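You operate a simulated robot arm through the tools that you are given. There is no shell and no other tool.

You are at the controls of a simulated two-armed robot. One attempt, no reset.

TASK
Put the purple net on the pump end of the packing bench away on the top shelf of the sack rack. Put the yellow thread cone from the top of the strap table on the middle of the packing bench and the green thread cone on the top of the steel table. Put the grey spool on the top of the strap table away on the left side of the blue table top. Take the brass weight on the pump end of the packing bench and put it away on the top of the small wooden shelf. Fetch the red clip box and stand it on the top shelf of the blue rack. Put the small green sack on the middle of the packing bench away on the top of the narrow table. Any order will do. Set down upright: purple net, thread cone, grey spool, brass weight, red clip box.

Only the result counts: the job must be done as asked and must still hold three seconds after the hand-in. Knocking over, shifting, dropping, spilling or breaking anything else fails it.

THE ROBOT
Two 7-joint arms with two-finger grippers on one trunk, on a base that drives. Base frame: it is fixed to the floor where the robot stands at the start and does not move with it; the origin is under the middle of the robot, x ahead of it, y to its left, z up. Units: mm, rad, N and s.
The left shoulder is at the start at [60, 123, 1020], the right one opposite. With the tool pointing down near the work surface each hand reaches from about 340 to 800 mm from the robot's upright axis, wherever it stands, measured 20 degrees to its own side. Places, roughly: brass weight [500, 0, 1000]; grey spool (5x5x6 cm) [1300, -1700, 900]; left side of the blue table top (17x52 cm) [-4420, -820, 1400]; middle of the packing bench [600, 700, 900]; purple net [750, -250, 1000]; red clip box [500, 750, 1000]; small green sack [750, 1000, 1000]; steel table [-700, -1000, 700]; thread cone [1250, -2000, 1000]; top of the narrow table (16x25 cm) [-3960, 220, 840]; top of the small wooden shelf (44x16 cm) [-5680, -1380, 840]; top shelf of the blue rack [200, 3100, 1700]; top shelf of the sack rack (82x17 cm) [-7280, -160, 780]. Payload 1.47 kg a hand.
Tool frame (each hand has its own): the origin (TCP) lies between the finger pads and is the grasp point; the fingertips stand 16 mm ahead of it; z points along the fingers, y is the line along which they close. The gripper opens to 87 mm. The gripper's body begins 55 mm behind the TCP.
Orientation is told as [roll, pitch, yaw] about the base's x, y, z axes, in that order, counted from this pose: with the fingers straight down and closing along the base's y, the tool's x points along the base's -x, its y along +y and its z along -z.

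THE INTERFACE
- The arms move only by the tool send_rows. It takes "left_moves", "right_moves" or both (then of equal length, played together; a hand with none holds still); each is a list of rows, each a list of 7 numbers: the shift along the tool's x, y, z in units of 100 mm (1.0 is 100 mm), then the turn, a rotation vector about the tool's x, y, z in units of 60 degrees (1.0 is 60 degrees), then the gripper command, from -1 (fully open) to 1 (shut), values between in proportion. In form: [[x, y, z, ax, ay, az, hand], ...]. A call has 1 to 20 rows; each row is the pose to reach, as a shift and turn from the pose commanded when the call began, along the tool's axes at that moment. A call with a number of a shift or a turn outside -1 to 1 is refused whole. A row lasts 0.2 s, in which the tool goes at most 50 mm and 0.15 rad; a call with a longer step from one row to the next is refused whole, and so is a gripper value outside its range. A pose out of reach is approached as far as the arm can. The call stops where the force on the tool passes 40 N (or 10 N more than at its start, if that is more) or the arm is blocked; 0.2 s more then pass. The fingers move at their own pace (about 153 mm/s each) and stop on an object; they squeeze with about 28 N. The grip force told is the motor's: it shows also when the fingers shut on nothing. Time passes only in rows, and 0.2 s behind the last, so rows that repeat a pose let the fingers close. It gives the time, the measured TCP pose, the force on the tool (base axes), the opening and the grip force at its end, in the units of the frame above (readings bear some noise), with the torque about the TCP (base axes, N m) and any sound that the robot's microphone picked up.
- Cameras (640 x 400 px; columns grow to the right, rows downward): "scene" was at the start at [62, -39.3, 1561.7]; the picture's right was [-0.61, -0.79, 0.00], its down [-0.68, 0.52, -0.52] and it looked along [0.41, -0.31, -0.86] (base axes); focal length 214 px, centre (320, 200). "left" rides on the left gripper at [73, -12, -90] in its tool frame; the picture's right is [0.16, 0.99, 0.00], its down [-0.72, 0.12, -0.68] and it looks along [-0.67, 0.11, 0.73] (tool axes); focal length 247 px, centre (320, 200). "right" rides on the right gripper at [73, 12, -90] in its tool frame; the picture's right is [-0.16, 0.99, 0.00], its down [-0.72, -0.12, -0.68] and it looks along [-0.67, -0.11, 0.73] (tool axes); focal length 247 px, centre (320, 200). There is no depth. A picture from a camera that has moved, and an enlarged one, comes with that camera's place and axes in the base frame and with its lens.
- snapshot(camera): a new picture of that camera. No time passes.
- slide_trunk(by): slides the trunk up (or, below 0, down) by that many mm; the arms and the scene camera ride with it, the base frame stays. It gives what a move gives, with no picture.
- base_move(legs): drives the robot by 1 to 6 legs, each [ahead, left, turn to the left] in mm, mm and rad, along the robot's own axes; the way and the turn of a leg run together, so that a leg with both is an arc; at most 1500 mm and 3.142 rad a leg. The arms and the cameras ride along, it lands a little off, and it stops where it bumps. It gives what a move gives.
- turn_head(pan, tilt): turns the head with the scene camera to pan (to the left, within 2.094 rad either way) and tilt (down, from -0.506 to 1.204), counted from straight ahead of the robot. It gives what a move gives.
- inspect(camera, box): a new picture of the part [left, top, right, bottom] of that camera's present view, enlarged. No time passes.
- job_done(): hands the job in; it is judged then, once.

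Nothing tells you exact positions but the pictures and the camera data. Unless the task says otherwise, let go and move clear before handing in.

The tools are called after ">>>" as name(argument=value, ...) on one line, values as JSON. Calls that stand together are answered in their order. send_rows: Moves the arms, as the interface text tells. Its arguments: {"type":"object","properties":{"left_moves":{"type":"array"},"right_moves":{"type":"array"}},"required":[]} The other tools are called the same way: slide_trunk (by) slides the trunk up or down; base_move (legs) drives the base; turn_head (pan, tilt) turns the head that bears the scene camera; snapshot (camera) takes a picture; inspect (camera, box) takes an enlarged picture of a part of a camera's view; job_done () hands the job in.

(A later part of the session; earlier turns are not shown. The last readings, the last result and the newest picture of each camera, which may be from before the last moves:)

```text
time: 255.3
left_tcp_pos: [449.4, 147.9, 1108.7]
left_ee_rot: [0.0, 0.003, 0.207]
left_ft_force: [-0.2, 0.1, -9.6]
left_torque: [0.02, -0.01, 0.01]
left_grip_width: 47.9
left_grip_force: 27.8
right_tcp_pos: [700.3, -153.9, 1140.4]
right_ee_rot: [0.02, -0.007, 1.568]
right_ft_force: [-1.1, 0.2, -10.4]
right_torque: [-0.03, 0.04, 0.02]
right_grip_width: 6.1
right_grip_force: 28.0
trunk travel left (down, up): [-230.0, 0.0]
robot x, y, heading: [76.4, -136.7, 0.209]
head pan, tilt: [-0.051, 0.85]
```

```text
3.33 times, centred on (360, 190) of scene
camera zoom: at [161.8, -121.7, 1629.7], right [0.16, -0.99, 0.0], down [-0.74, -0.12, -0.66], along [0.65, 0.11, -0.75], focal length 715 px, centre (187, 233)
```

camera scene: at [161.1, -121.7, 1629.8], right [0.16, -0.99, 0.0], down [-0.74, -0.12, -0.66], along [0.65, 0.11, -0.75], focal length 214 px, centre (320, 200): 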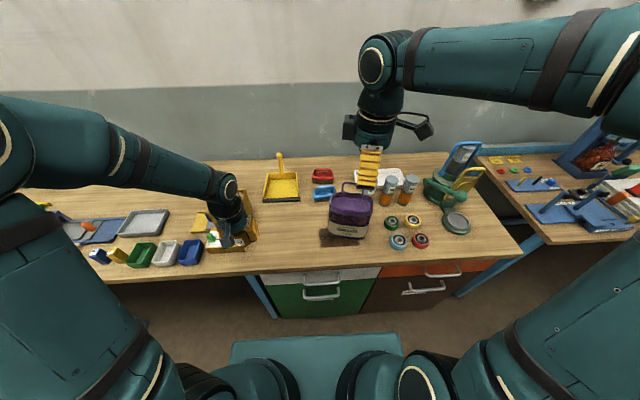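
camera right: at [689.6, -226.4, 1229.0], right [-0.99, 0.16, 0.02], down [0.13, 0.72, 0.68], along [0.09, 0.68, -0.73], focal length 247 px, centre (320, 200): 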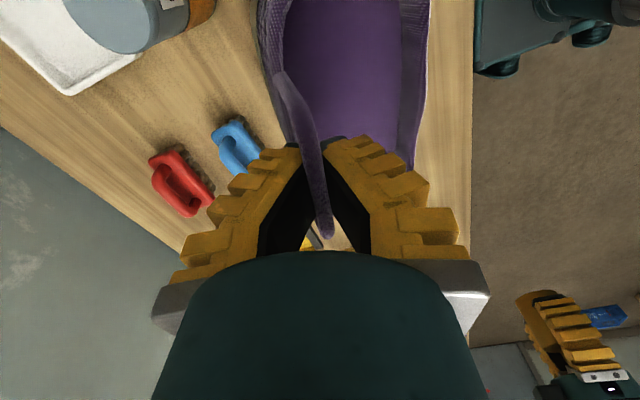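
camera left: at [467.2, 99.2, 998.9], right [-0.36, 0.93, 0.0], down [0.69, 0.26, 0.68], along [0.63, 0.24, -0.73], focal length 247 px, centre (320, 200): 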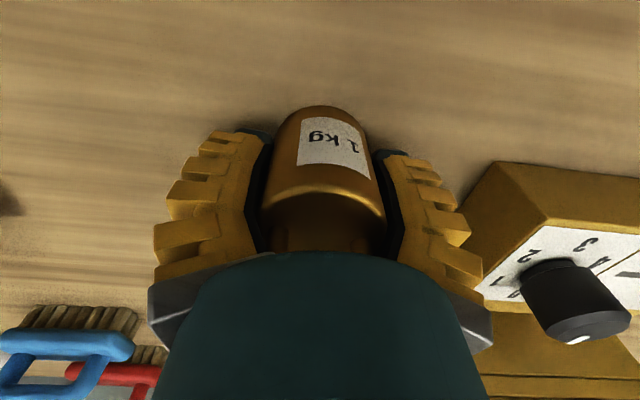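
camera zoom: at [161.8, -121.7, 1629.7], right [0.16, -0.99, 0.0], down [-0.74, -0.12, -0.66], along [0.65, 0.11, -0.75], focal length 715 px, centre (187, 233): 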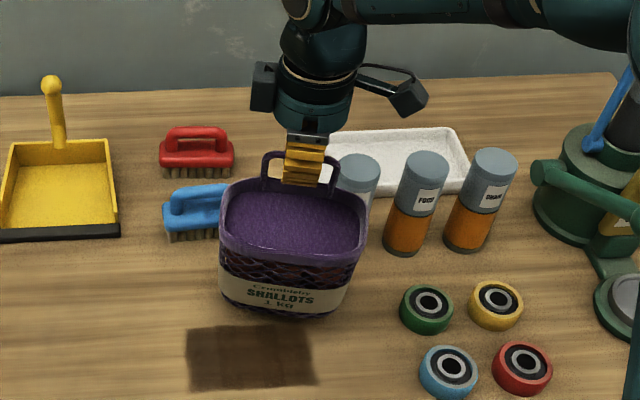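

The bag hangs from its bar (10 N). To carry it securely I'll pitch the hand so the bar rests across the lower finger; first I raise it clear and toward me.

>>> send_rows(right_moves=[[0, 0, -0.15, 0, 0, 0, 1], [0, 0.1, -0.3, 0, 0, 0, 1], [0, 0.2, -0.45, 0, 0, 0, 1], [0, 0.3, -0.6, 0, 0, 0, 1], [0, 0.4, -0.75, 0, 0, 0, 1], [0, 0.5, -0.9, 0, 0, 0, 1]])

>>> send_rows(right_moves=[[0, 0, 0, 0.1, 0, 0, 1], [0, 0, 0, 0.2, 0, 0, 1], [0, 0, 0, 0.3, 0, 0, 1], [0, 0, 0, 0.4, 0, 0, 1], [0, 0, 0, 0.5, 0, 0, 1]])

>>> snapshot(camera="scene")

>>> snapshot(camera="right")

```text
time: 256.7
left_tcp_pos: [448.9, 147.0, 1108.4]
left_ee_rot: [-0.001, 0.004, 0.207]
left_ft_force: [-0.1, 0.4, -10.3]
left_torque: [-0.01, 0.0, -0.01]
left_grip_width: 47.9
left_grip_force: 27.6
right_tcp_pos: [650.0, -153.7, 1229.8]
right_ee_rot: [0.022, -0.007, 1.569]
right_ft_force: [1.1, -0.5, -10.2]
right_torque: [-0.02, 0.02, 0.0]
right_grip_width: 6.1
right_grip_force: 27.9
trunk travel left (down, up): [-230.0, 0.0]
robot x, y, heading: [75.0, -138.7, 0.21]
head pan, tilt: [-0.051, 0.85]
```

```text
time: 257.9
left_tcp_pos: [449.9, 149.4, 1108.4]
left_ee_rot: [-0.001, 0.004, 0.207]
left_ft_force: [0.3, -0.6, -9.0]
left_torque: [0.02, 0.0, 0.0]
left_grip_width: 47.9
left_grip_force: 29.0
right_tcp_pos: [652.0, -152.4, 1230.8]
right_ee_rot: [-0.505, -0.007, 1.567]
right_ft_force: [-0.2, 0.1, -10.0]
right_torque: [0.0, -0.04, 0.02]
right_grip_width: 5.9
right_grip_force: 27.6
trunk travel left (down, up): [-230.0, 0.0]
robot x, y, heading: [77.9, -136.8, 0.208]
head pan, tilt: [-0.051, 0.85]
```

```text
taken
camera scene: at [161.8, -121.7, 1629.7], right [0.16, -0.99, 0.0], down [-0.74, -0.12, -0.66], along [0.65, 0.11, -0.75], focal length 214 px, centre (320, 200)
```

scene: 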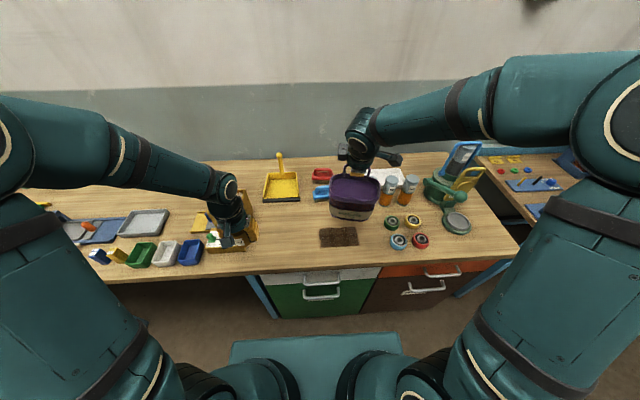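

```text
taken
camera right: at [597.7, -226.5, 1302.6], right [-0.86, 0.16, -0.48], down [-0.22, 0.72, 0.66], along [0.45, 0.67, -0.58], focal length 247 px, centre (320, 200)
```

right: 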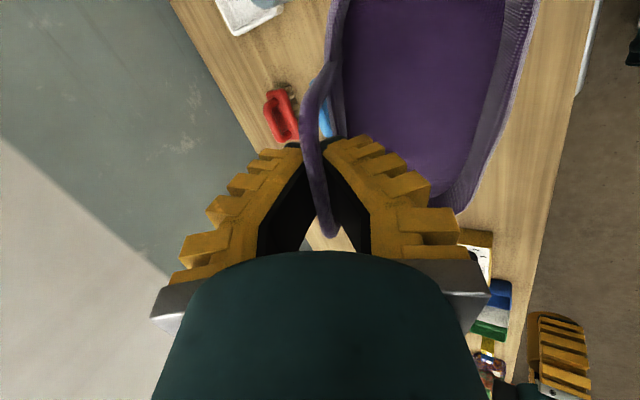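

>>> send_rows(right_moves=[[0, 0, 0, 0.1, 0, 0, 1], [0, 0, 0, 0.2, 0, 0, 1], [0, 0, 0, 0.3, 0, 0, 1], [0, 0, 0, 0.4, 0, 0, 1], [0, 0, 0, 0.5, 0, 0, 1], [0, 0, 0, 0.6, 0, 0, 1], [0, 0, 0, 0.75, 0, 0, 1]])

>>> snapshot(camera="scene")

>>> snapshot(camera="right")

```text
refused: row 7 steps farther than a row can; nothing moved
```

```text
taken
camera scene: at [161.8, -121.7, 1629.7], right [0.16, -0.99, 0.0], down [-0.74, -0.12, -0.66], along [0.65, 0.11, -0.75], focal length 214 px, centre (320, 200)
```

scene: 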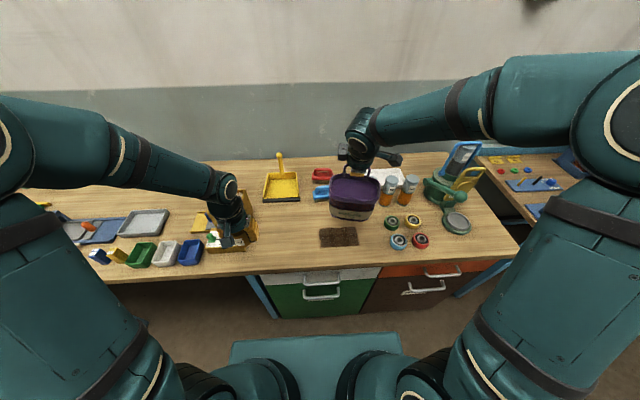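

```text
taken
camera right: at [597.7, -226.5, 1302.6], right [-0.86, 0.16, -0.48], down [-0.22, 0.72, 0.66], along [0.45, 0.67, -0.58], focal length 247 px, centre (320, 200)
```

right: 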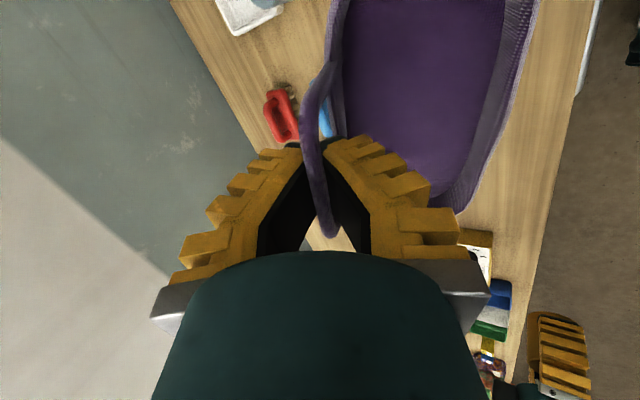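

>>> send_rows(right_moves=[[0, 0, 0, 0.1, 0, 0, 1], [0, 0, 0, 0.2, 0, 0, 1], [0, 0, 0, 0.3, 0, 0, 1], [0, 0, 0, 0.4, 0, 0, 1], [0, 0, 0, 0.5, 0, 0, 1], [0, 0, 0, 0.62, 0, 0, 1], [0, 0, 0, 0.75, 0, 0, 1]])

>>> snapshot(camera="scene")

>>> snapshot(camera="right")

```text
time: 259.5
left_tcp_pos: [450.4, 148.8, 1108.1]
left_ee_rot: [-0.001, 0.003, 0.207]
left_ft_force: [0.3, 0.3, -9.9]
left_torque: [-0.01, -0.02, 0.01]
left_grip_width: 47.8
left_grip_force: 28.4
right_tcp_pos: [651.4, -154.3, 1230.3]
right_ee_rot: [-1.287, -0.011, 1.567]
right_ft_force: [0.6, -0.2, -9.3]
right_torque: [0.02, -0.03, 0.01]
right_grip_width: 5.9
right_grip_force: 27.7
trunk travel left (down, up): [-230.0, 0.0]
robot x, y, heading: [75.8, -140.2, 0.211]
head pan, tilt: [-0.051, 0.85]
```

```text
taken
camera scene: at [162.7, -121.5, 1629.6], right [0.16, -0.99, 0.0], down [-0.74, -0.12, -0.66], along [0.65, 0.11, -0.75], focal length 214 px, centre (320, 200)
```

scene: 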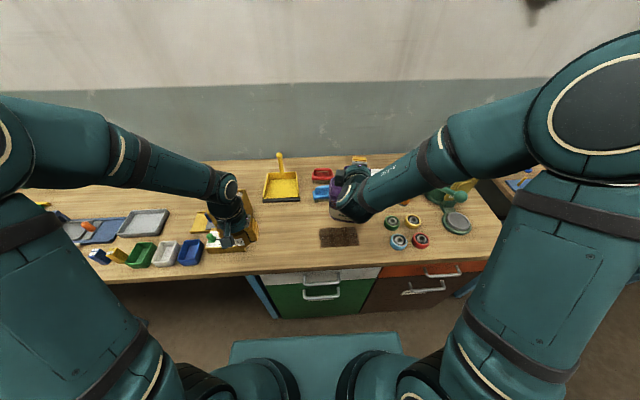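

```text
taken
camera right: at [562.3, -226.2, 1243.0], right [-0.27, 0.17, -0.95], down [-0.62, 0.72, 0.31], along [0.74, 0.67, -0.1], focal length 247 px, centre (320, 200)
```

right: 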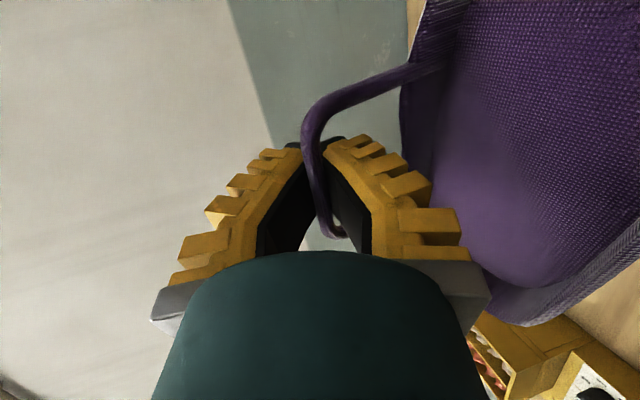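

The handle now rests around the lower finger – a secure hook. I back away from the bench, turn around, and start the trip to the far racks with the net (right) and weight (left).

>>> base_move(legs=[[-495, 0, 0], [0, 0, 3.14]])

>>> turn_head(pan=0.0, tilt=0.4)

>>> snapshot(camera="scene")

>>> snapshot(camera="right")

```text
time: 269.6
left_tcp_pos: [-797.5, -504.3, 1108.3]
left_ee_rot: [-0.001, 0.002, -2.993]
left_ft_force: [-0.2, -0.3, -9.8]
left_torque: [-0.04, 0.04, 0.01]
left_grip_width: 47.7
left_grip_force: 27.9
right_tcp_pos: [-979.3, -191.0, 1230.8]
right_ee_rot: [-1.286, -0.008, -1.636]
right_ft_force: [-0.6, -0.5, -9.8]
right_torque: [-0.02, 0.03, -0.01]
right_grip_width: 6.0
right_grip_force: 28.1
trunk travel left (down, up): [-230.0, 0.0]
robot x, y, heading: [-403.7, -244.3, -2.989]
head pan, tilt: [-0.051, 0.85]
```

```text
time: 270.5
left_tcp_pos: [-796.5, -505.7, 1109.5]
left_ee_rot: [-0.001, 0.004, -2.994]
left_ft_force: [-0.3, 0.4, -9.5]
left_torque: [-0.02, -0.03, -0.02]
left_grip_width: 47.3
left_grip_force: 28.2
right_tcp_pos: [-980.0, -191.4, 1229.7]
right_ee_rot: [-1.286, -0.005, -1.635]
right_ft_force: [-0.6, 0.4, -10.4]
right_torque: [0.02, 0.05, -0.04]
right_grip_width: 5.9
right_grip_force: 27.8
trunk travel left (down, up): [-230.0, 0.0]
robot x, y, heading: [-405.1, -242.2, -2.993]
head pan, tilt: [0.0, 0.4]
```

```text
taken
camera scene: at [-510.0, -255.3, 1668.7], right [-0.15, 0.99, 0.0], down [0.39, 0.06, -0.92], along [-0.91, -0.14, -0.39], focal length 214 px, centre (320, 200)
```

scene: 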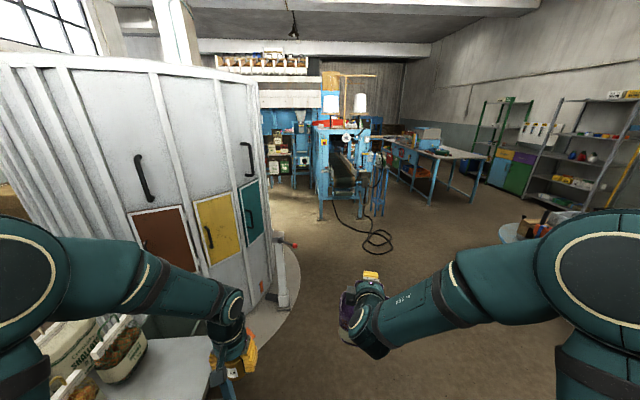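

```text
taken
camera right: at [-886.3, -124.1, 1243.3], right [0.27, -0.18, -0.95], down [0.57, -0.76, 0.31], along [-0.78, -0.62, -0.1], focal length 247 px, centre (320, 200)
```

right: 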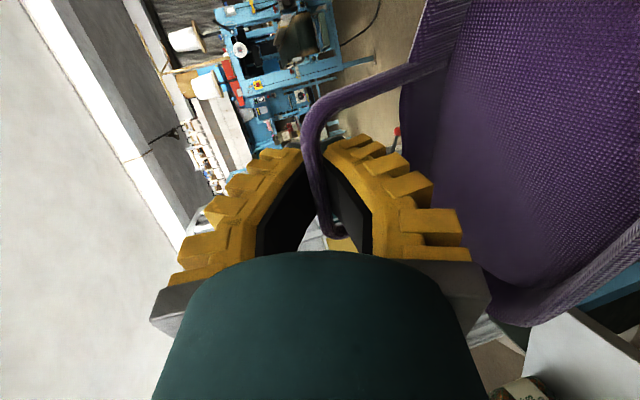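

>>> base_move(legs=[[0, -200, 0.06], [950, -952, 0], [100, -450, 0]])

>>> snapshot(camera="scene")

```text
time: 285.4
left_tcp_pos: [-2138.4, 830.6, 1108.8]
left_ee_rot: [0.001, 0.003, -2.917]
left_ft_force: [0.2, 0.6, -11.0]
left_torque: [0.02, 0.0, 0.0]
left_grip_width: 47.5
left_grip_force: 27.5
right_tcp_pos: [-2345.9, 1129.3, 1230.3]
right_ee_rot: [-1.285, -0.007, -1.558]
right_ft_force: [0.8, 0.1, -10.2]
right_torque: [0.0, 0.06, -0.01]
right_grip_width: 6.2
right_grip_force: 28.3
trunk travel left (down, up): [-230.0, 0.0]
robot x, y, heading: [-1767.8, 1117.1, -2.914]
head pan, tilt: [0.0, 0.4]
```

```text
taken
camera scene: at [-1872.9, 1101.8, 1668.8], right [-0.22, 0.97, 0.0], down [0.38, 0.09, -0.92], along [-0.9, -0.21, -0.39], focal length 214 px, centre (320, 200)
```

scene: 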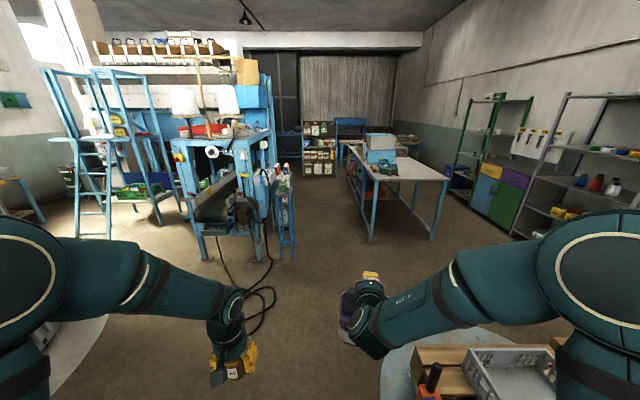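

The spool table edge is close on the right, so I shift a little left before passing, then steer right again past the cable and narrow table.

>>> base_move(legs=[[0, 105, -0.017], [1110, 0, 0], [250, -110, 0], [450, -150, 0]])

>>> snapshot(camera="scene")

```text
time: 296.2
left_tcp_pos: [-3937.1, 591.9, 1106.8]
left_ee_rot: [0.0, 0.004, -2.922]
left_ft_force: [-0.4, 0.1, -10.2]
left_torque: [0.05, -0.01, -0.01]
left_grip_width: 47.5
left_grip_force: 28.1
right_tcp_pos: [-4141.6, 892.7, 1229.7]
right_ee_rot: [-1.286, -0.007, -1.564]
right_ft_force: [1.0, 0.3, -10.5]
right_torque: [0.04, 0.05, -0.01]
right_grip_width: 0.0
right_grip_force: 28.6
trunk travel left (down, up): [-230.0, 0.0]
robot x, y, heading: [-3566.7, 886.6, -2.919]
head pan, tilt: [0.0, 0.4]
```

```text
taken
camera scene: at [-3668.3, 863.1, 1668.8], right [-0.22, 0.98, 0.0], down [0.38, 0.09, -0.92], along [-0.9, -0.2, -0.39], focal length 214 px, centre (320, 200)
```

scene: 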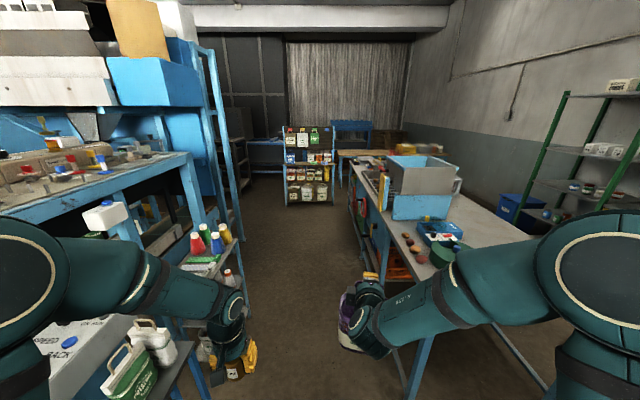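

>>> base_move(legs=[[0, 0, -0.012], [1500, 20, 0], [1300, 0, 0]])

>>> turn_head(pan=0.0, tilt=0.5)

>>> snapshot(camera="scene")

>>> inspect(camera="scene", box=[160, 80, 400, 230])

```text
refused: leg 2 is longer than a leg can be; nothing moved
```

```text
time: 296.9
left_tcp_pos: [-3936.9, 593.2, 1108.1]
left_ee_rot: [-0.001, 0.005, -2.925]
left_ft_force: [0.0, -0.9, -9.4]
left_torque: [-0.05, -0.04, -0.03]
left_grip_width: 47.3
left_grip_force: 27.9
right_tcp_pos: [-4142.1, 892.5, 1229.3]
right_ee_rot: [-1.287, -0.007, -1.563]
right_ft_force: [-2.0, 0.4, -11.0]
right_torque: [-0.02, 0.04, -0.01]
right_grip_width: 0.0
right_grip_force: 28.0
trunk travel left (down, up): [-230.0, 0.0]
robot x, y, heading: [-3563.1, 883.0, -2.92]
head pan, tilt: [0.0, 0.499]
```

```text
taken
camera scene: at [-3666.8, 863.5, 1659.7], right [-0.22, 0.98, 0.0], down [0.47, 0.11, -0.88], along [-0.86, -0.19, -0.48], focal length 214 px, centre (320, 200)
```

scene: 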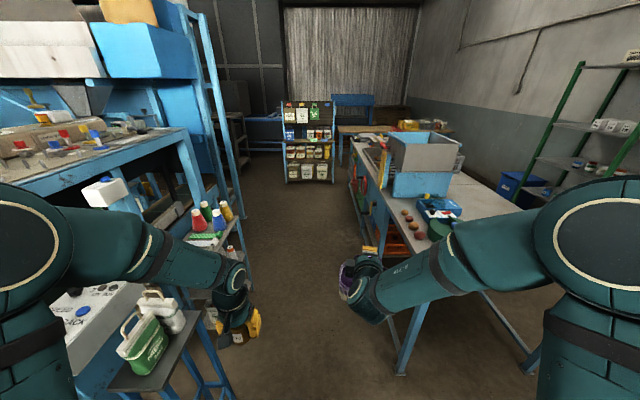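

```text
2.67 times, centred on (280, 155) of scene
camera zoom: at [-3666.8, 863.5, 1659.7], right [-0.22, 0.98, 0.0], down [0.47, 0.11, -0.88], along [-0.86, -0.19, -0.48], focal length 572 px, centre (427, 320)
```

zoom: 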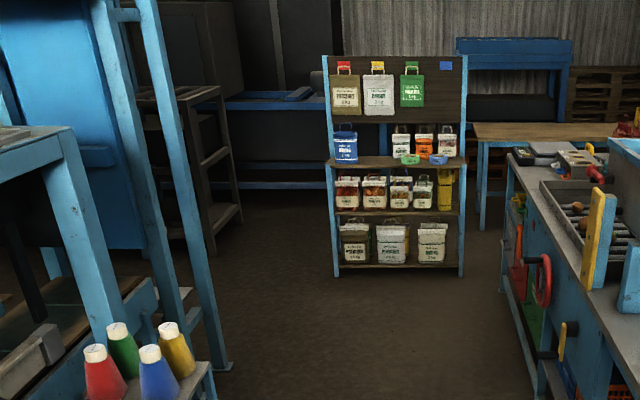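

The sack rack ahead has a free gap on its top shelf between the blue sack and the three small ones. I drive closer.

>>> base_move(legs=[[0, 0, -0.012], [1490, 0, 0], [1200, 0, 0]])

>>> turn_head(pan=0.2, tilt=0.6)

>>> snapshot(camera="scene")

>>> inspect(camera="scene", box=[240, 90, 440, 230])

```text
time: 310.2
left_tcp_pos: [-6534.4, 29.8, 1107.8]
left_ee_rot: [-0.001, 0.004, -2.92]
left_ft_force: [0.0, -0.4, -9.4]
left_torque: [-0.04, 0.0, -0.03]
left_grip_width: 47.4
left_grip_force: 28.1
right_tcp_pos: [-6741.7, 328.2, 1229.6]
right_ee_rot: [-1.285, -0.008, -1.561]
right_ft_force: [-0.6, 0.2, -10.1]
right_torque: [-0.04, 0.05, -0.03]
right_grip_width: 0.0
right_grip_force: 27.9
trunk travel left (down, up): [-230.0, 0.0]
robot x, y, heading: [-6166.9, 323.1, -2.917]
head pan, tilt: [0.0, 0.499]
```

```text
time: 310.9
left_tcp_pos: [-6535.1, 29.7, 1108.6]
left_ee_rot: [0.001, 0.003, -2.919]
left_ft_force: [1.0, 0.6, -9.7]
left_torque: [-0.02, -0.02, 0.01]
left_grip_width: 47.2
left_grip_force: 28.3
right_tcp_pos: [-6740.6, 329.4, 1229.8]
right_ee_rot: [-1.284, -0.007, -1.561]
right_ft_force: [0.3, -0.2, -10.1]
right_torque: [0.01, 0.07, 0.0]
right_grip_width: 0.1
right_grip_force: 28.3
trunk travel left (down, up): [-230.0, 0.0]
robot x, y, heading: [-6163.5, 321.7, -2.911]
head pan, tilt: [0.201, 0.6]
```

```text
taken
camera scene: at [-6258.5, 285.5, 1650.6], right [-0.41, 0.91, 0.0], down [0.52, 0.23, -0.82], along [-0.75, -0.34, -0.57], focal length 214 px, centre (320, 200)
```

scene: 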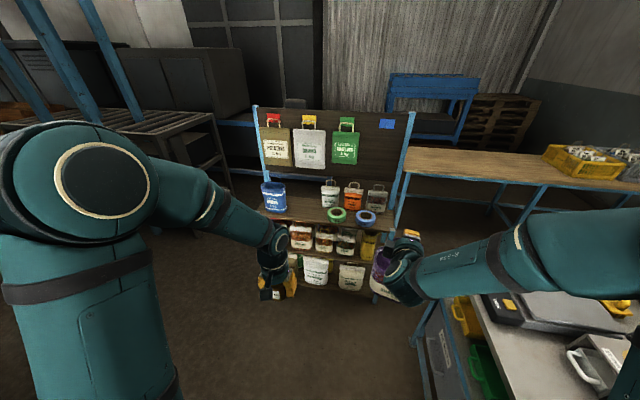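

```text
2.86 times, centred on (340, 160) of scene
camera zoom: at [-6258.5, 285.5, 1650.6], right [-0.41, 0.91, 0.0], down [0.52, 0.23, -0.82], along [-0.75, -0.34, -0.57], focal length 613 px, centre (263, 314)
```

zoom: 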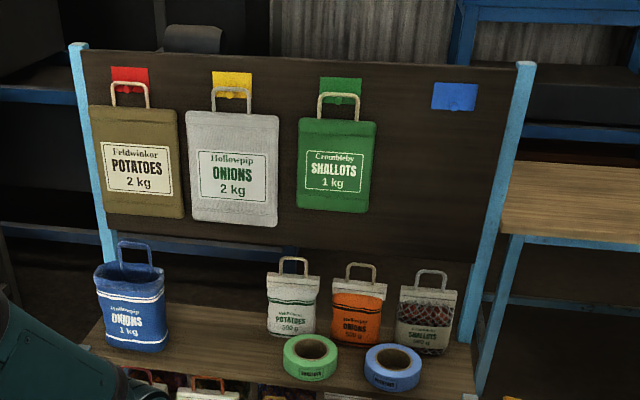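

The gap on the top shelf (z≈780) is about 220 mm wide, centred near v≈1238. I tuck the left hand a bit and drive so the net lines up with the gap.

>>> send_rows(left_moves=[[0.2, 0, -0.15, 0, 0, 0, 1], [0.4, 0, -0.3, 0, 0, 0, 1], [0.6, 0, -0.45, 0, 0, 0, 1], [0.8, 0, -0.6, 0, 0, 0, 1]])

>>> base_move(legs=[[0, 0, -0.016], [0, 480, 0], [330, 0, 0]])

>>> turn_head(pan=-0.1, tilt=0.7)

>>> snapshot(camera="scene")

>>> inspect(camera="scene", box=[200, 60, 440, 240])

>>> snapshot(camera="right")

```text
time: 311.9
left_tcp_pos: [-6457.7, 45.8, 1169.6]
left_ee_rot: [0.001, 0.004, -2.92]
left_ft_force: [0.9, 0.2, -9.3]
left_torque: [-0.01, -0.02, 0.03]
left_grip_width: 47.3
left_grip_force: 28.3
right_tcp_pos: [-6739.9, 329.5, 1230.4]
right_ee_rot: [-1.286, -0.006, -1.56]
right_ft_force: [0.2, -0.2, -9.1]
right_torque: [-0.02, 0.07, 0.03]
right_grip_width: 0.0
right_grip_force: 27.9
trunk travel left (down, up): [-230.0, 0.0]
robot x, y, heading: [-6165.7, 321.8, -2.918]
head pan, tilt: [0.201, 0.6]
```

```text
time: 318.7
left_tcp_pos: [-6678.3, -483.6, 1168.7]
left_ee_rot: [0.001, 0.005, -2.933]
left_ft_force: [0.0, 0.2, -10.5]
left_torque: [0.01, 0.0, 0.01]
left_grip_width: 47.1
left_grip_force: 27.9
right_tcp_pos: [-6958.0, -196.6, 1229.8]
right_ee_rot: [-1.284, -0.008, -1.572]
right_ft_force: [1.2, -0.2, -10.3]
right_torque: [0.02, 0.08, -0.02]
right_grip_width: 0.2
right_grip_force: 28.2
trunk travel left (down, up): [-230.0, 0.0]
robot x, y, heading: [-6384.0, -212.2, -2.931]
head pan, tilt: [0.201, 0.6]
```

```text
time: 319.5
left_tcp_pos: [-6676.9, -482.2, 1169.9]
left_ee_rot: [0.0, 0.005, -2.933]
left_ft_force: [0.2, -0.9, -10.2]
left_torque: [0.02, 0.02, 0.0]
left_grip_width: 47.4
left_grip_force: 27.7
right_tcp_pos: [-6957.8, -195.7, 1229.5]
right_ee_rot: [-1.285, -0.006, -1.573]
right_ft_force: [0.7, 0.1, -10.3]
right_torque: [-0.01, 0.04, -0.03]
right_grip_width: 0.0
right_grip_force: 27.7
trunk travel left (down, up): [-230.0, 0.0]
robot x, y, heading: [-6382.2, -209.5, -2.933]
head pan, tilt: [-0.099, 0.7]
```

```text
taken
camera scene: at [-6478.6, -220.5, 1642.0], right [-0.11, 0.99, 0.0], down [0.64, 0.07, -0.76], along [-0.76, -0.09, -0.64], focal length 214 px, centre (320, 200)
```

scene: 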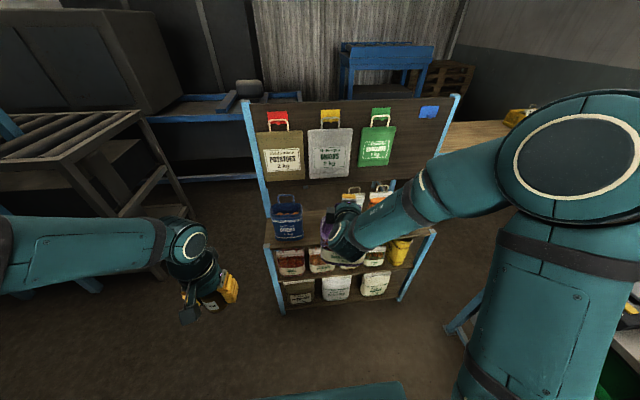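

```text
2.22 times, centred on (320, 150) of scene
camera zoom: at [-6478.6, -220.5, 1642.0], right [-0.11, 0.99, 0.0], down [0.64, 0.07, -0.76], along [-0.76, -0.09, -0.64], focal length 477 px, centre (320, 311)
```

zoom: 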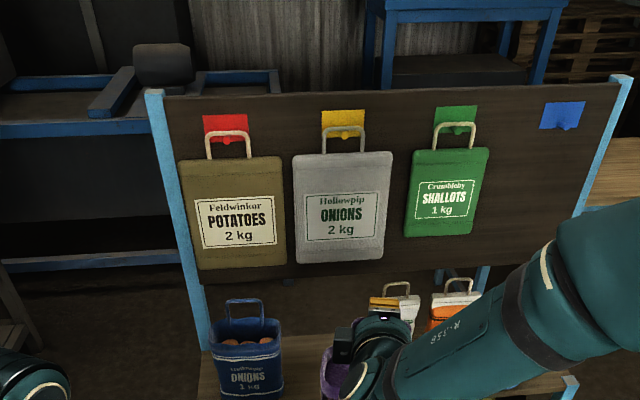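

```text
taken
camera right: at [-6868.5, -123.4, 1243.1], right [0.28, -0.16, -0.95], down [0.62, -0.72, 0.31], along [-0.73, -0.67, -0.1], focal length 247 px, centre (320, 200)
```

right: 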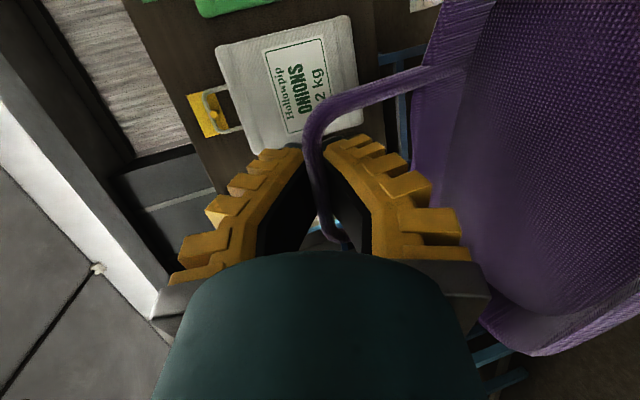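

Everything lines up. I turn the net square to the shelf and lower it to just above shelf height while still in front of the rack.

>>> send_rows(right_moves=[[-0.05, 0.2, 0.06, 0, -0.05, -0.015, 1], [-0.1, 0.45, 0.13, 0, -0.1, -0.03, 1], [-0.15, 0.7, 0.2, 0, -0.15, -0.044, 1], [-0.18, 0.95, 0.28, 0, -0.192, -0.0566, 1]])

>>> send_rows(right_moves=[[0, 0.2, 0.06, 0, 0, 0, 1], [0, 0.4, 0.118, 0, 0, 0, 1], [0, 0.6, 0.176, 0, 0, 0, 1], [0, 0.75, 0.22, 0, 0, 0, 1]])

>>> snapshot(camera="right")

>>> snapshot(camera="scene")

```text
time: 320.5
left_tcp_pos: [-6677.9, -483.2, 1168.0]
left_ee_rot: [-0.002, 0.003, -2.93]
left_ft_force: [-0.5, 0.2, -8.9]
left_torque: [0.0, -0.01, 0.01]
left_grip_width: 47.2
left_grip_force: 27.5
right_tcp_pos: [-6958.4, -214.1, 1138.5]
right_ee_rot: [-1.287, -0.007, -1.378]
right_ft_force: [0.5, -0.5, -9.8]
right_torque: [-0.03, 0.06, 0.01]
right_grip_width: 0.0
right_grip_force: 28.5
right hand out of reach, approached as far as the arm can: row 4
trunk travel left (down, up): [-230.0, 0.0]
robot x, y, heading: [-6378.9, -212.2, -2.929]
head pan, tilt: [-0.099, 0.7]
```

```text
time: 321.5
left_tcp_pos: [-6679.9, -483.8, 1169.1]
left_ee_rot: [0.0, 0.003, -2.933]
left_ft_force: [0.5, 0.6, -9.2]
left_torque: [-0.02, -0.02, 0.01]
left_grip_width: 47.4
left_grip_force: 27.8
right_tcp_pos: [-6957.4, -217.7, 1135.0]
right_ee_rot: [-1.268, -0.002, -1.36]
right_ft_force: [-1.2, 0.1, -9.7]
right_torque: [-0.01, 0.08, 0.0]
right_grip_width: 0.2
right_grip_force: 27.9
right hand out of reach, approached as far as the arm can: row 1, 2, 3, 4
trunk travel left (down, up): [-230.0, 0.0]
robot x, y, heading: [-6382.7, -206.6, -2.928]
head pan, tilt: [-0.099, 0.7]
```

```text
taken
camera right: at [-6885.3, -127.3, 1149.8], right [0.32, -0.09, -0.94], down [0.75, -0.58, 0.31], along [-0.58, -0.81, -0.12], focal length 247 px, centre (320, 200)
```

right: 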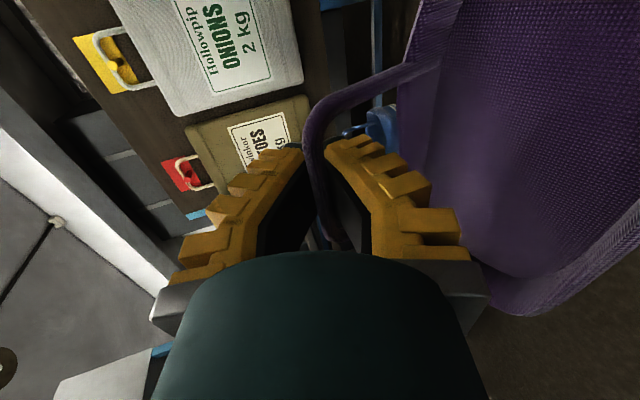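

```text
taken
camera scene: at [-6479.1, -220.9, 1642.0], right [-0.11, 0.99, 0.0], down [0.64, 0.07, -0.76], along [-0.76, -0.09, -0.64], focal length 214 px, centre (320, 200)
```

scene: 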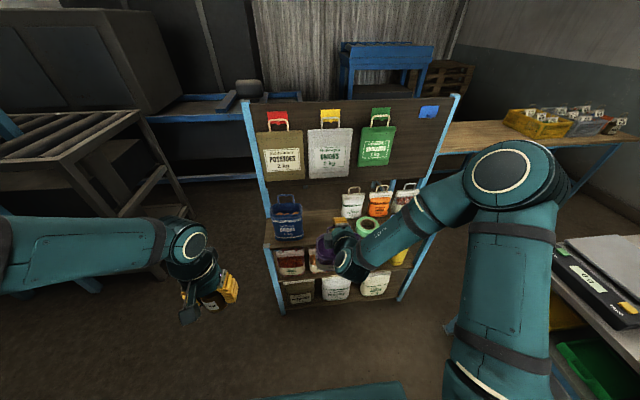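

The wrist can't go lower in this pose, so I use the trunk to lower everything, then drive the bag in over the shelf.

>>> slide_trunk(by=-50)

>>> base_move(legs=[[150, 0, 0]])

>>> turn_head(pan=0.0, tilt=0.8)

>>> snapshot(camera="scene")

>>> inspect(camera="scene", box=[220, 80, 440, 240])

>>> snapshot(camera="left")

```text
time: 322.4
left_tcp_pos: [-6678.6, -483.0, 1118.8]
left_ee_rot: [0.0, 0.003, -2.932]
left_ft_force: [0.5, -0.5, -9.4]
left_torque: [0.02, -0.04, -0.01]
left_grip_width: 47.3
left_grip_force: 28.7
right_tcp_pos: [-6956.2, -216.6, 1084.1]
right_ee_rot: [-1.27, 0.001, -1.362]
right_ft_force: [-0.9, -0.4, -9.1]
right_torque: [-0.04, 0.07, 0.02]
right_grip_width: 0.0
right_grip_force: 27.7
trunk travel left (down, up): [-180.0, 50.0]
robot x, y, heading: [-6383.3, -209.1, -2.931]
head pan, tilt: [-0.099, 0.7]
```

```text
time: 323.8
left_tcp_pos: [-6825.1, -514.2, 1118.8]
left_ee_rot: [-0.001, 0.004, -2.934]
left_ft_force: [-0.6, -0.2, -9.7]
left_torque: [0.02, -0.02, 0.02]
left_grip_width: 47.4
left_grip_force: 28.1
right_tcp_pos: [-7101.5, -246.6, 1084.0]
right_ee_rot: [-1.267, -0.001, -1.361]
right_ft_force: [2.4, 0.1, -8.1]
right_torque: [-0.02, 0.02, -0.02]
right_grip_width: 0.1
right_grip_force: 27.3
trunk travel left (down, up): [-180.0, 50.0]
robot x, y, heading: [-6528.0, -241.1, -2.93]
head pan, tilt: [-0.099, 0.7]
```

```text
time: 324.4
left_tcp_pos: [-6824.1, -512.9, 1119.7]
left_ee_rot: [-0.001, 0.006, -2.934]
left_ft_force: [-0.4, -0.4, -10.1]
left_torque: [0.01, 0.02, 0.03]
left_grip_width: 47.6
left_grip_force: 28.1
right_tcp_pos: [-7100.8, -247.9, 1083.0]
right_ee_rot: [-1.266, 0.0, -1.362]
right_ft_force: [2.5, 0.2, -10.6]
right_torque: [-0.03, 0.07, 0.01]
right_grip_width: 0.2
right_grip_force: 28.1
trunk travel left (down, up): [-180.0, 50.0]
robot x, y, heading: [-6528.6, -238.9, -2.931]
head pan, tilt: [0.0, 0.799]
```

```text
taken
camera scene: at [-6618.7, -259.0, 1583.7], right [-0.21, 0.98, 0.0], down [0.7, 0.15, -0.7], along [-0.68, -0.15, -0.72], focal length 214 px, centre (320, 200)
```

scene: 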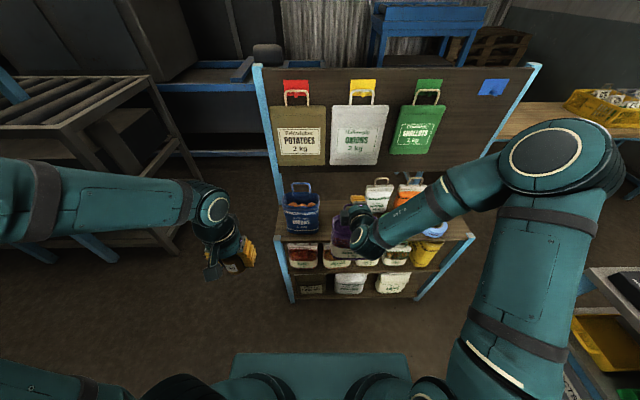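

```text
2.50 times, centred on (330, 160) of scene
camera zoom: at [-6618.7, -259.0, 1583.7], right [-0.21, 0.98, 0.0], down [0.7, 0.15, -0.7], along [-0.68, -0.15, -0.72], focal length 536 px, centre (295, 300)
```

zoom: 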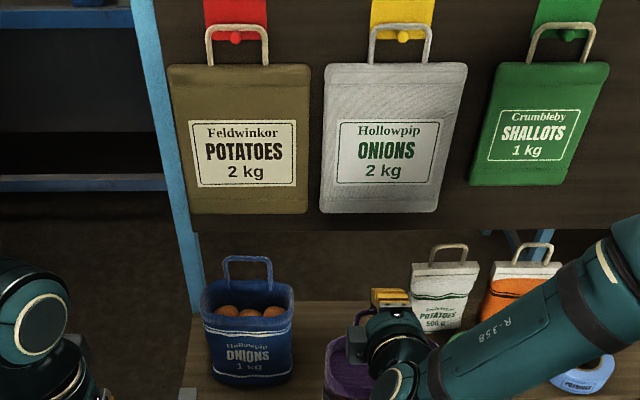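

```text
taken
camera left: at [-6755.8, -488.1, 1209.9], right [0.36, -0.93, 0.0], down [-0.69, -0.26, 0.68], along [-0.63, -0.24, -0.74], focal length 247 px, centre (320, 200)
```

left: 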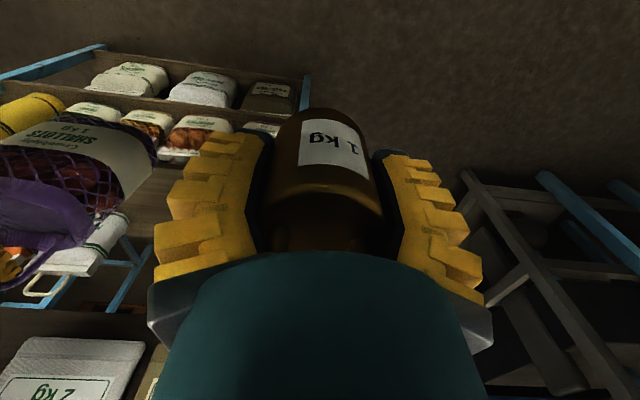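

>>> inspect(camera="left", box=[0, 40, 320, 320])

```text
1.43 times, centred on (160, 180) of left
camera zoom: at [-6755.8, -488.1, 1209.9], right [0.36, -0.93, 0.0], down [-0.69, -0.26, 0.68], along [-0.63, -0.24, -0.74], focal length 353 px, centre (549, 229)
```

zoom: 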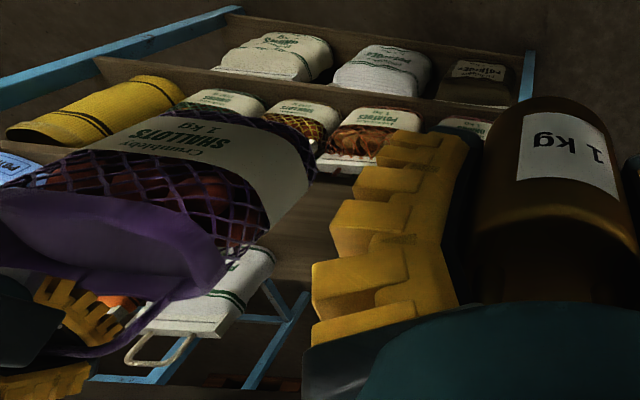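

>>> snapshot(camera="right")

>>> turn_head(pan=0.25, tilt=0.85)

>>> inspect(camera="scene", box=[300, 100, 500, 260])

```text
taken
camera right: at [-7029.7, -157.3, 1099.3], right [0.32, -0.09, -0.94], down [0.75, -0.58, 0.32], along [-0.58, -0.81, -0.12], focal length 247 px, centre (320, 200)
```

right: 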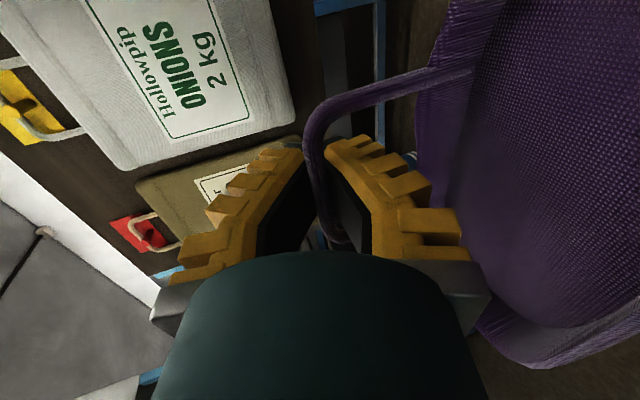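

```text
time: 325.2
left_tcp_pos: [-6825.5, -514.0, 1119.5]
left_ee_rot: [0.0, 0.004, -2.932]
left_ft_force: [0.5, -0.2, -9.1]
left_torque: [0.0, 0.04, -0.01]
left_grip_width: 47.4
left_grip_force: 28.6
right_tcp_pos: [-7101.5, -246.8, 1083.3]
right_ee_rot: [-1.267, 0.0, -1.361]
right_ft_force: [0.6, -0.3, -12.2]
right_torque: [-0.07, 0.06, -0.01]
right_grip_width: 0.0
right_grip_force: 28.2
trunk travel left (down, up): [-180.0, 50.0]
robot x, y, heading: [-6526.5, -242.3, -2.934]
head pan, tilt: [0.25, 0.85]
```

```text
2.50 times, centred on (400, 180) of scene
camera zoom: at [-6610.3, -277.0, 1579.7], right [-0.44, 0.9, 0.0], down [0.67, 0.33, -0.66], along [-0.59, -0.29, -0.75], focal length 536 px, centre (120, 250)
```

zoom: 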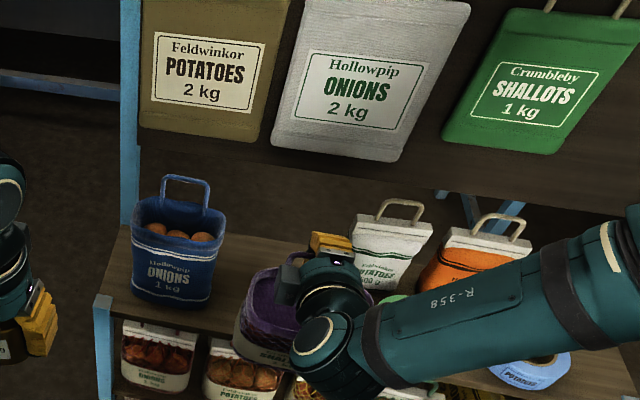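

>>> base_move(legs=[[112, 0, 0]])

>>> slide_trunk(by=-30)

>>> inspect(camera="scene", box=[280, 80, 480, 240])

>>> inspect(camera="left", box=[0, 40, 320, 320])

```text
time: 326.4
left_tcp_pos: [-6929.5, -535.9, 1118.4]
left_ee_rot: [0.0, 0.005, -2.935]
left_ft_force: [-0.1, -0.1, -9.1]
left_torque: [0.02, -0.02, -0.01]
left_grip_width: 47.1
left_grip_force: 28.3
right_tcp_pos: [-7207.1, -268.4, 1083.7]
right_ee_rot: [-1.266, 0.0, -1.362]
right_ft_force: [4.8, 0.3, -11.1]
right_torque: [0.06, -0.18, -0.03]
right_grip_width: 0.0
right_grip_force: 27.7
trunk travel left (down, up): [-180.0, 50.0]
robot x, y, heading: [-6630.9, -263.5, -2.931]
head pan, tilt: [0.25, 0.85]
```

```text
time: 327.1
left_tcp_pos: [-6927.9, -536.6, 1089.2]
left_ee_rot: [-0.002, 0.006, -2.933]
left_ft_force: [-1.0, -0.9, -9.3]
left_torque: [0.0, 0.0, -0.03]
left_grip_width: 47.6
left_grip_force: 28.2
right_tcp_pos: [-7205.8, -270.5, 1053.0]
right_ee_rot: [-1.268, 0.0, -1.361]
right_ft_force: [4.1, 0.8, -9.5]
right_torque: [-0.05, 0.14, 0.04]
right_grip_width: 0.0
right_grip_force: 28.1
trunk travel left (down, up): [-150.0, 80.0]
robot x, y, heading: [-6631.6, -265.5, -2.936]
head pan, tilt: [0.25, 0.85]
```

```text
2.50 times, centred on (380, 160) of scene
camera zoom: at [-6714.6, -299.3, 1549.8], right [-0.44, 0.9, 0.0], down [0.67, 0.33, -0.66], along [-0.59, -0.29, -0.75], focal length 536 px, centre (170, 300)
```

zoom: 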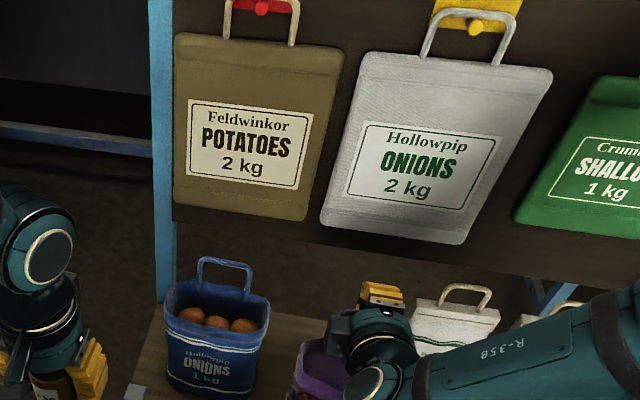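

```text
1.43 times, centred on (160, 180) of left
camera zoom: at [-6860.7, -510.5, 1180.1], right [0.36, -0.93, 0.0], down [-0.69, -0.26, 0.68], along [-0.63, -0.24, -0.74], focal length 353 px, centre (549, 229)
```

zoom: 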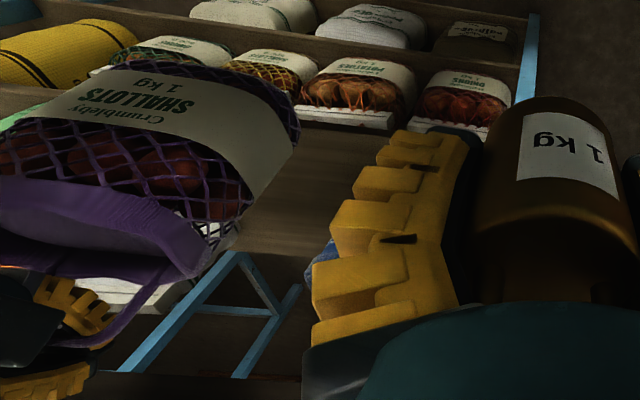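

>>> turn_head(pan=-0.15, tilt=0.85)

>>> snapshot(camera="scene")

>>> snapshot(camera="right")

```text
time: 328.0
left_tcp_pos: [-6929.8, -536.4, 1088.9]
left_ee_rot: [-0.001, 0.005, -2.936]
left_ft_force: [0.1, 0.7, -9.7]
left_torque: [0.05, -0.02, 0.03]
left_grip_width: 47.4
left_grip_force: 28.2
right_tcp_pos: [-7206.1, -270.1, 1054.3]
right_ee_rot: [-1.266, 0.0, -1.361]
right_ft_force: [3.1, 1.0, -8.5]
right_torque: [-0.03, 0.15, -0.01]
right_grip_width: 0.1
right_grip_force: 27.8
trunk travel left (down, up): [-150.0, 80.0]
robot x, y, heading: [-6632.4, -264.8, -2.93]
head pan, tilt: [-0.15, 0.85]
```

```text
taken
camera scene: at [-6723.3, -269.5, 1549.7], right [-0.06, 1.0, 0.0], down [0.75, 0.05, -0.66], along [-0.66, -0.04, -0.75], focal length 214 px, centre (320, 200)
```

scene: 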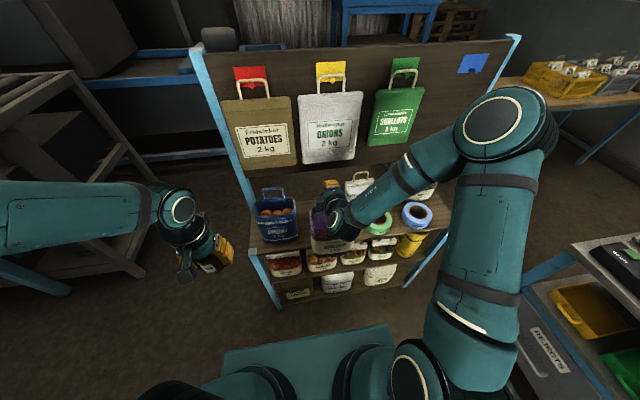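

```text
taken
camera right: at [-7134.9, -180.0, 1069.4], right [0.32, -0.09, -0.94], down [0.75, -0.58, 0.32], along [-0.58, -0.81, -0.12], focal length 247 px, centre (320, 200)
```

right: 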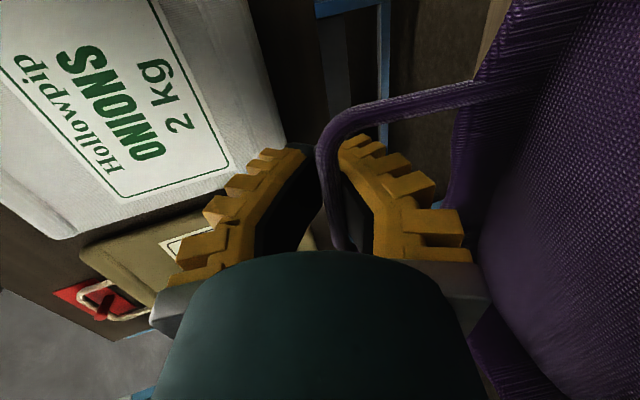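

>>> inspect(camera="scene", box=[230, 140, 450, 300])

>>> inspect(camera="left", box=[0, 60, 240, 280])

```text
2.50 times, centred on (340, 220) of scene
camera zoom: at [-6723.3, -269.5, 1549.7], right [-0.06, 1.0, 0.0], down [0.75, 0.05, -0.66], along [-0.66, -0.04, -0.75], focal length 536 px, centre (270, 150)
```

zoom: 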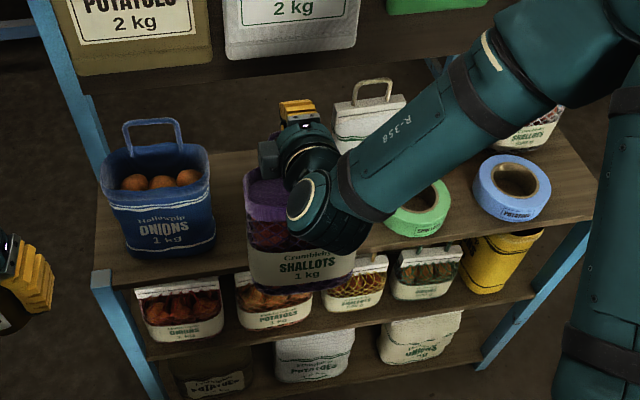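

```text
1.82 times, centred on (120, 170) of left
camera zoom: at [-6861.3, -510.6, 1179.9], right [0.36, -0.93, 0.0], down [-0.69, -0.26, 0.68], along [-0.63, -0.24, -0.74], focal length 449 px, centre (684, 254)
```

zoom: 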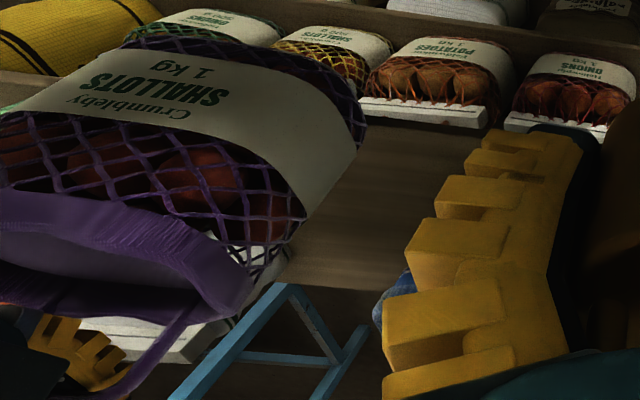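

The bag seems to be leaning against the shelf's front edge, so the shelf is higher relative to the bag than I assumed. I back off and raise the trunk again.

>>> base_move(legs=[[-110, 0, 0]])

>>> inspect(camera="scene", box=[230, 120, 450, 280])

>>> inspect(camera="left", box=[0, 0, 320, 280])

```text
time: 329.2
left_tcp_pos: [-6822.5, -512.8, 1088.9]
left_ee_rot: [0.001, 0.003, -2.933]
left_ft_force: [0.6, 0.4, -10.3]
left_torque: [-0.03, 0.01, 0.0]
left_grip_width: 47.4
left_grip_force: 28.0
right_tcp_pos: [-7101.9, -248.6, 1054.9]
right_ee_rot: [-1.267, 0.001, -1.362]
right_ft_force: [-3.3, -0.3, -12.0]
right_torque: [-0.05, 0.35, 0.01]
right_grip_width: 0.0
right_grip_force: 27.9
trunk travel left (down, up): [-150.0, 80.0]
robot x, y, heading: [-6530.4, -241.0, -2.933]
head pan, tilt: [-0.15, 0.85]
```

```text
2.50 times, centred on (340, 200) of scene
camera zoom: at [-6617.4, -246.7, 1549.6], right [-0.06, 1.0, 0.0], down [0.75, 0.05, -0.66], along [-0.66, -0.04, -0.75], focal length 536 px, centre (270, 200)
```

zoom: 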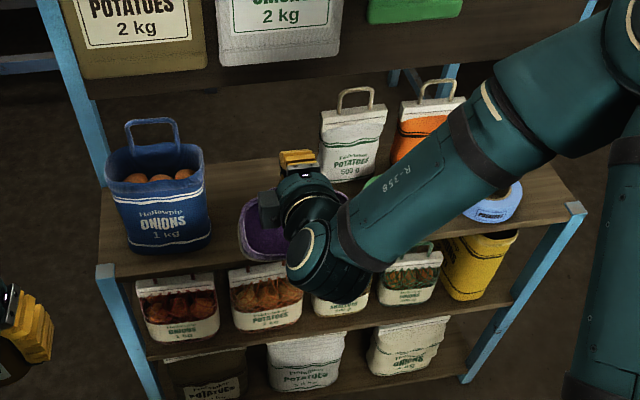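

```text
1.43 times, centred on (160, 140) of left
camera zoom: at [-6755.0, -488.1, 1179.9], right [0.36, -0.93, 0.0], down [-0.69, -0.26, 0.68], along [-0.63, -0.24, -0.74], focal length 353 px, centre (549, 286)
```

zoom: 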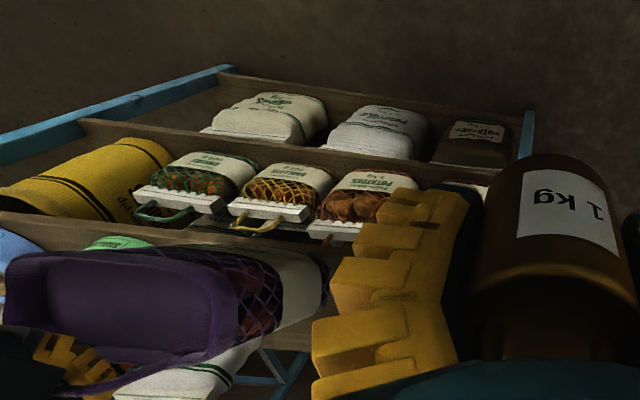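

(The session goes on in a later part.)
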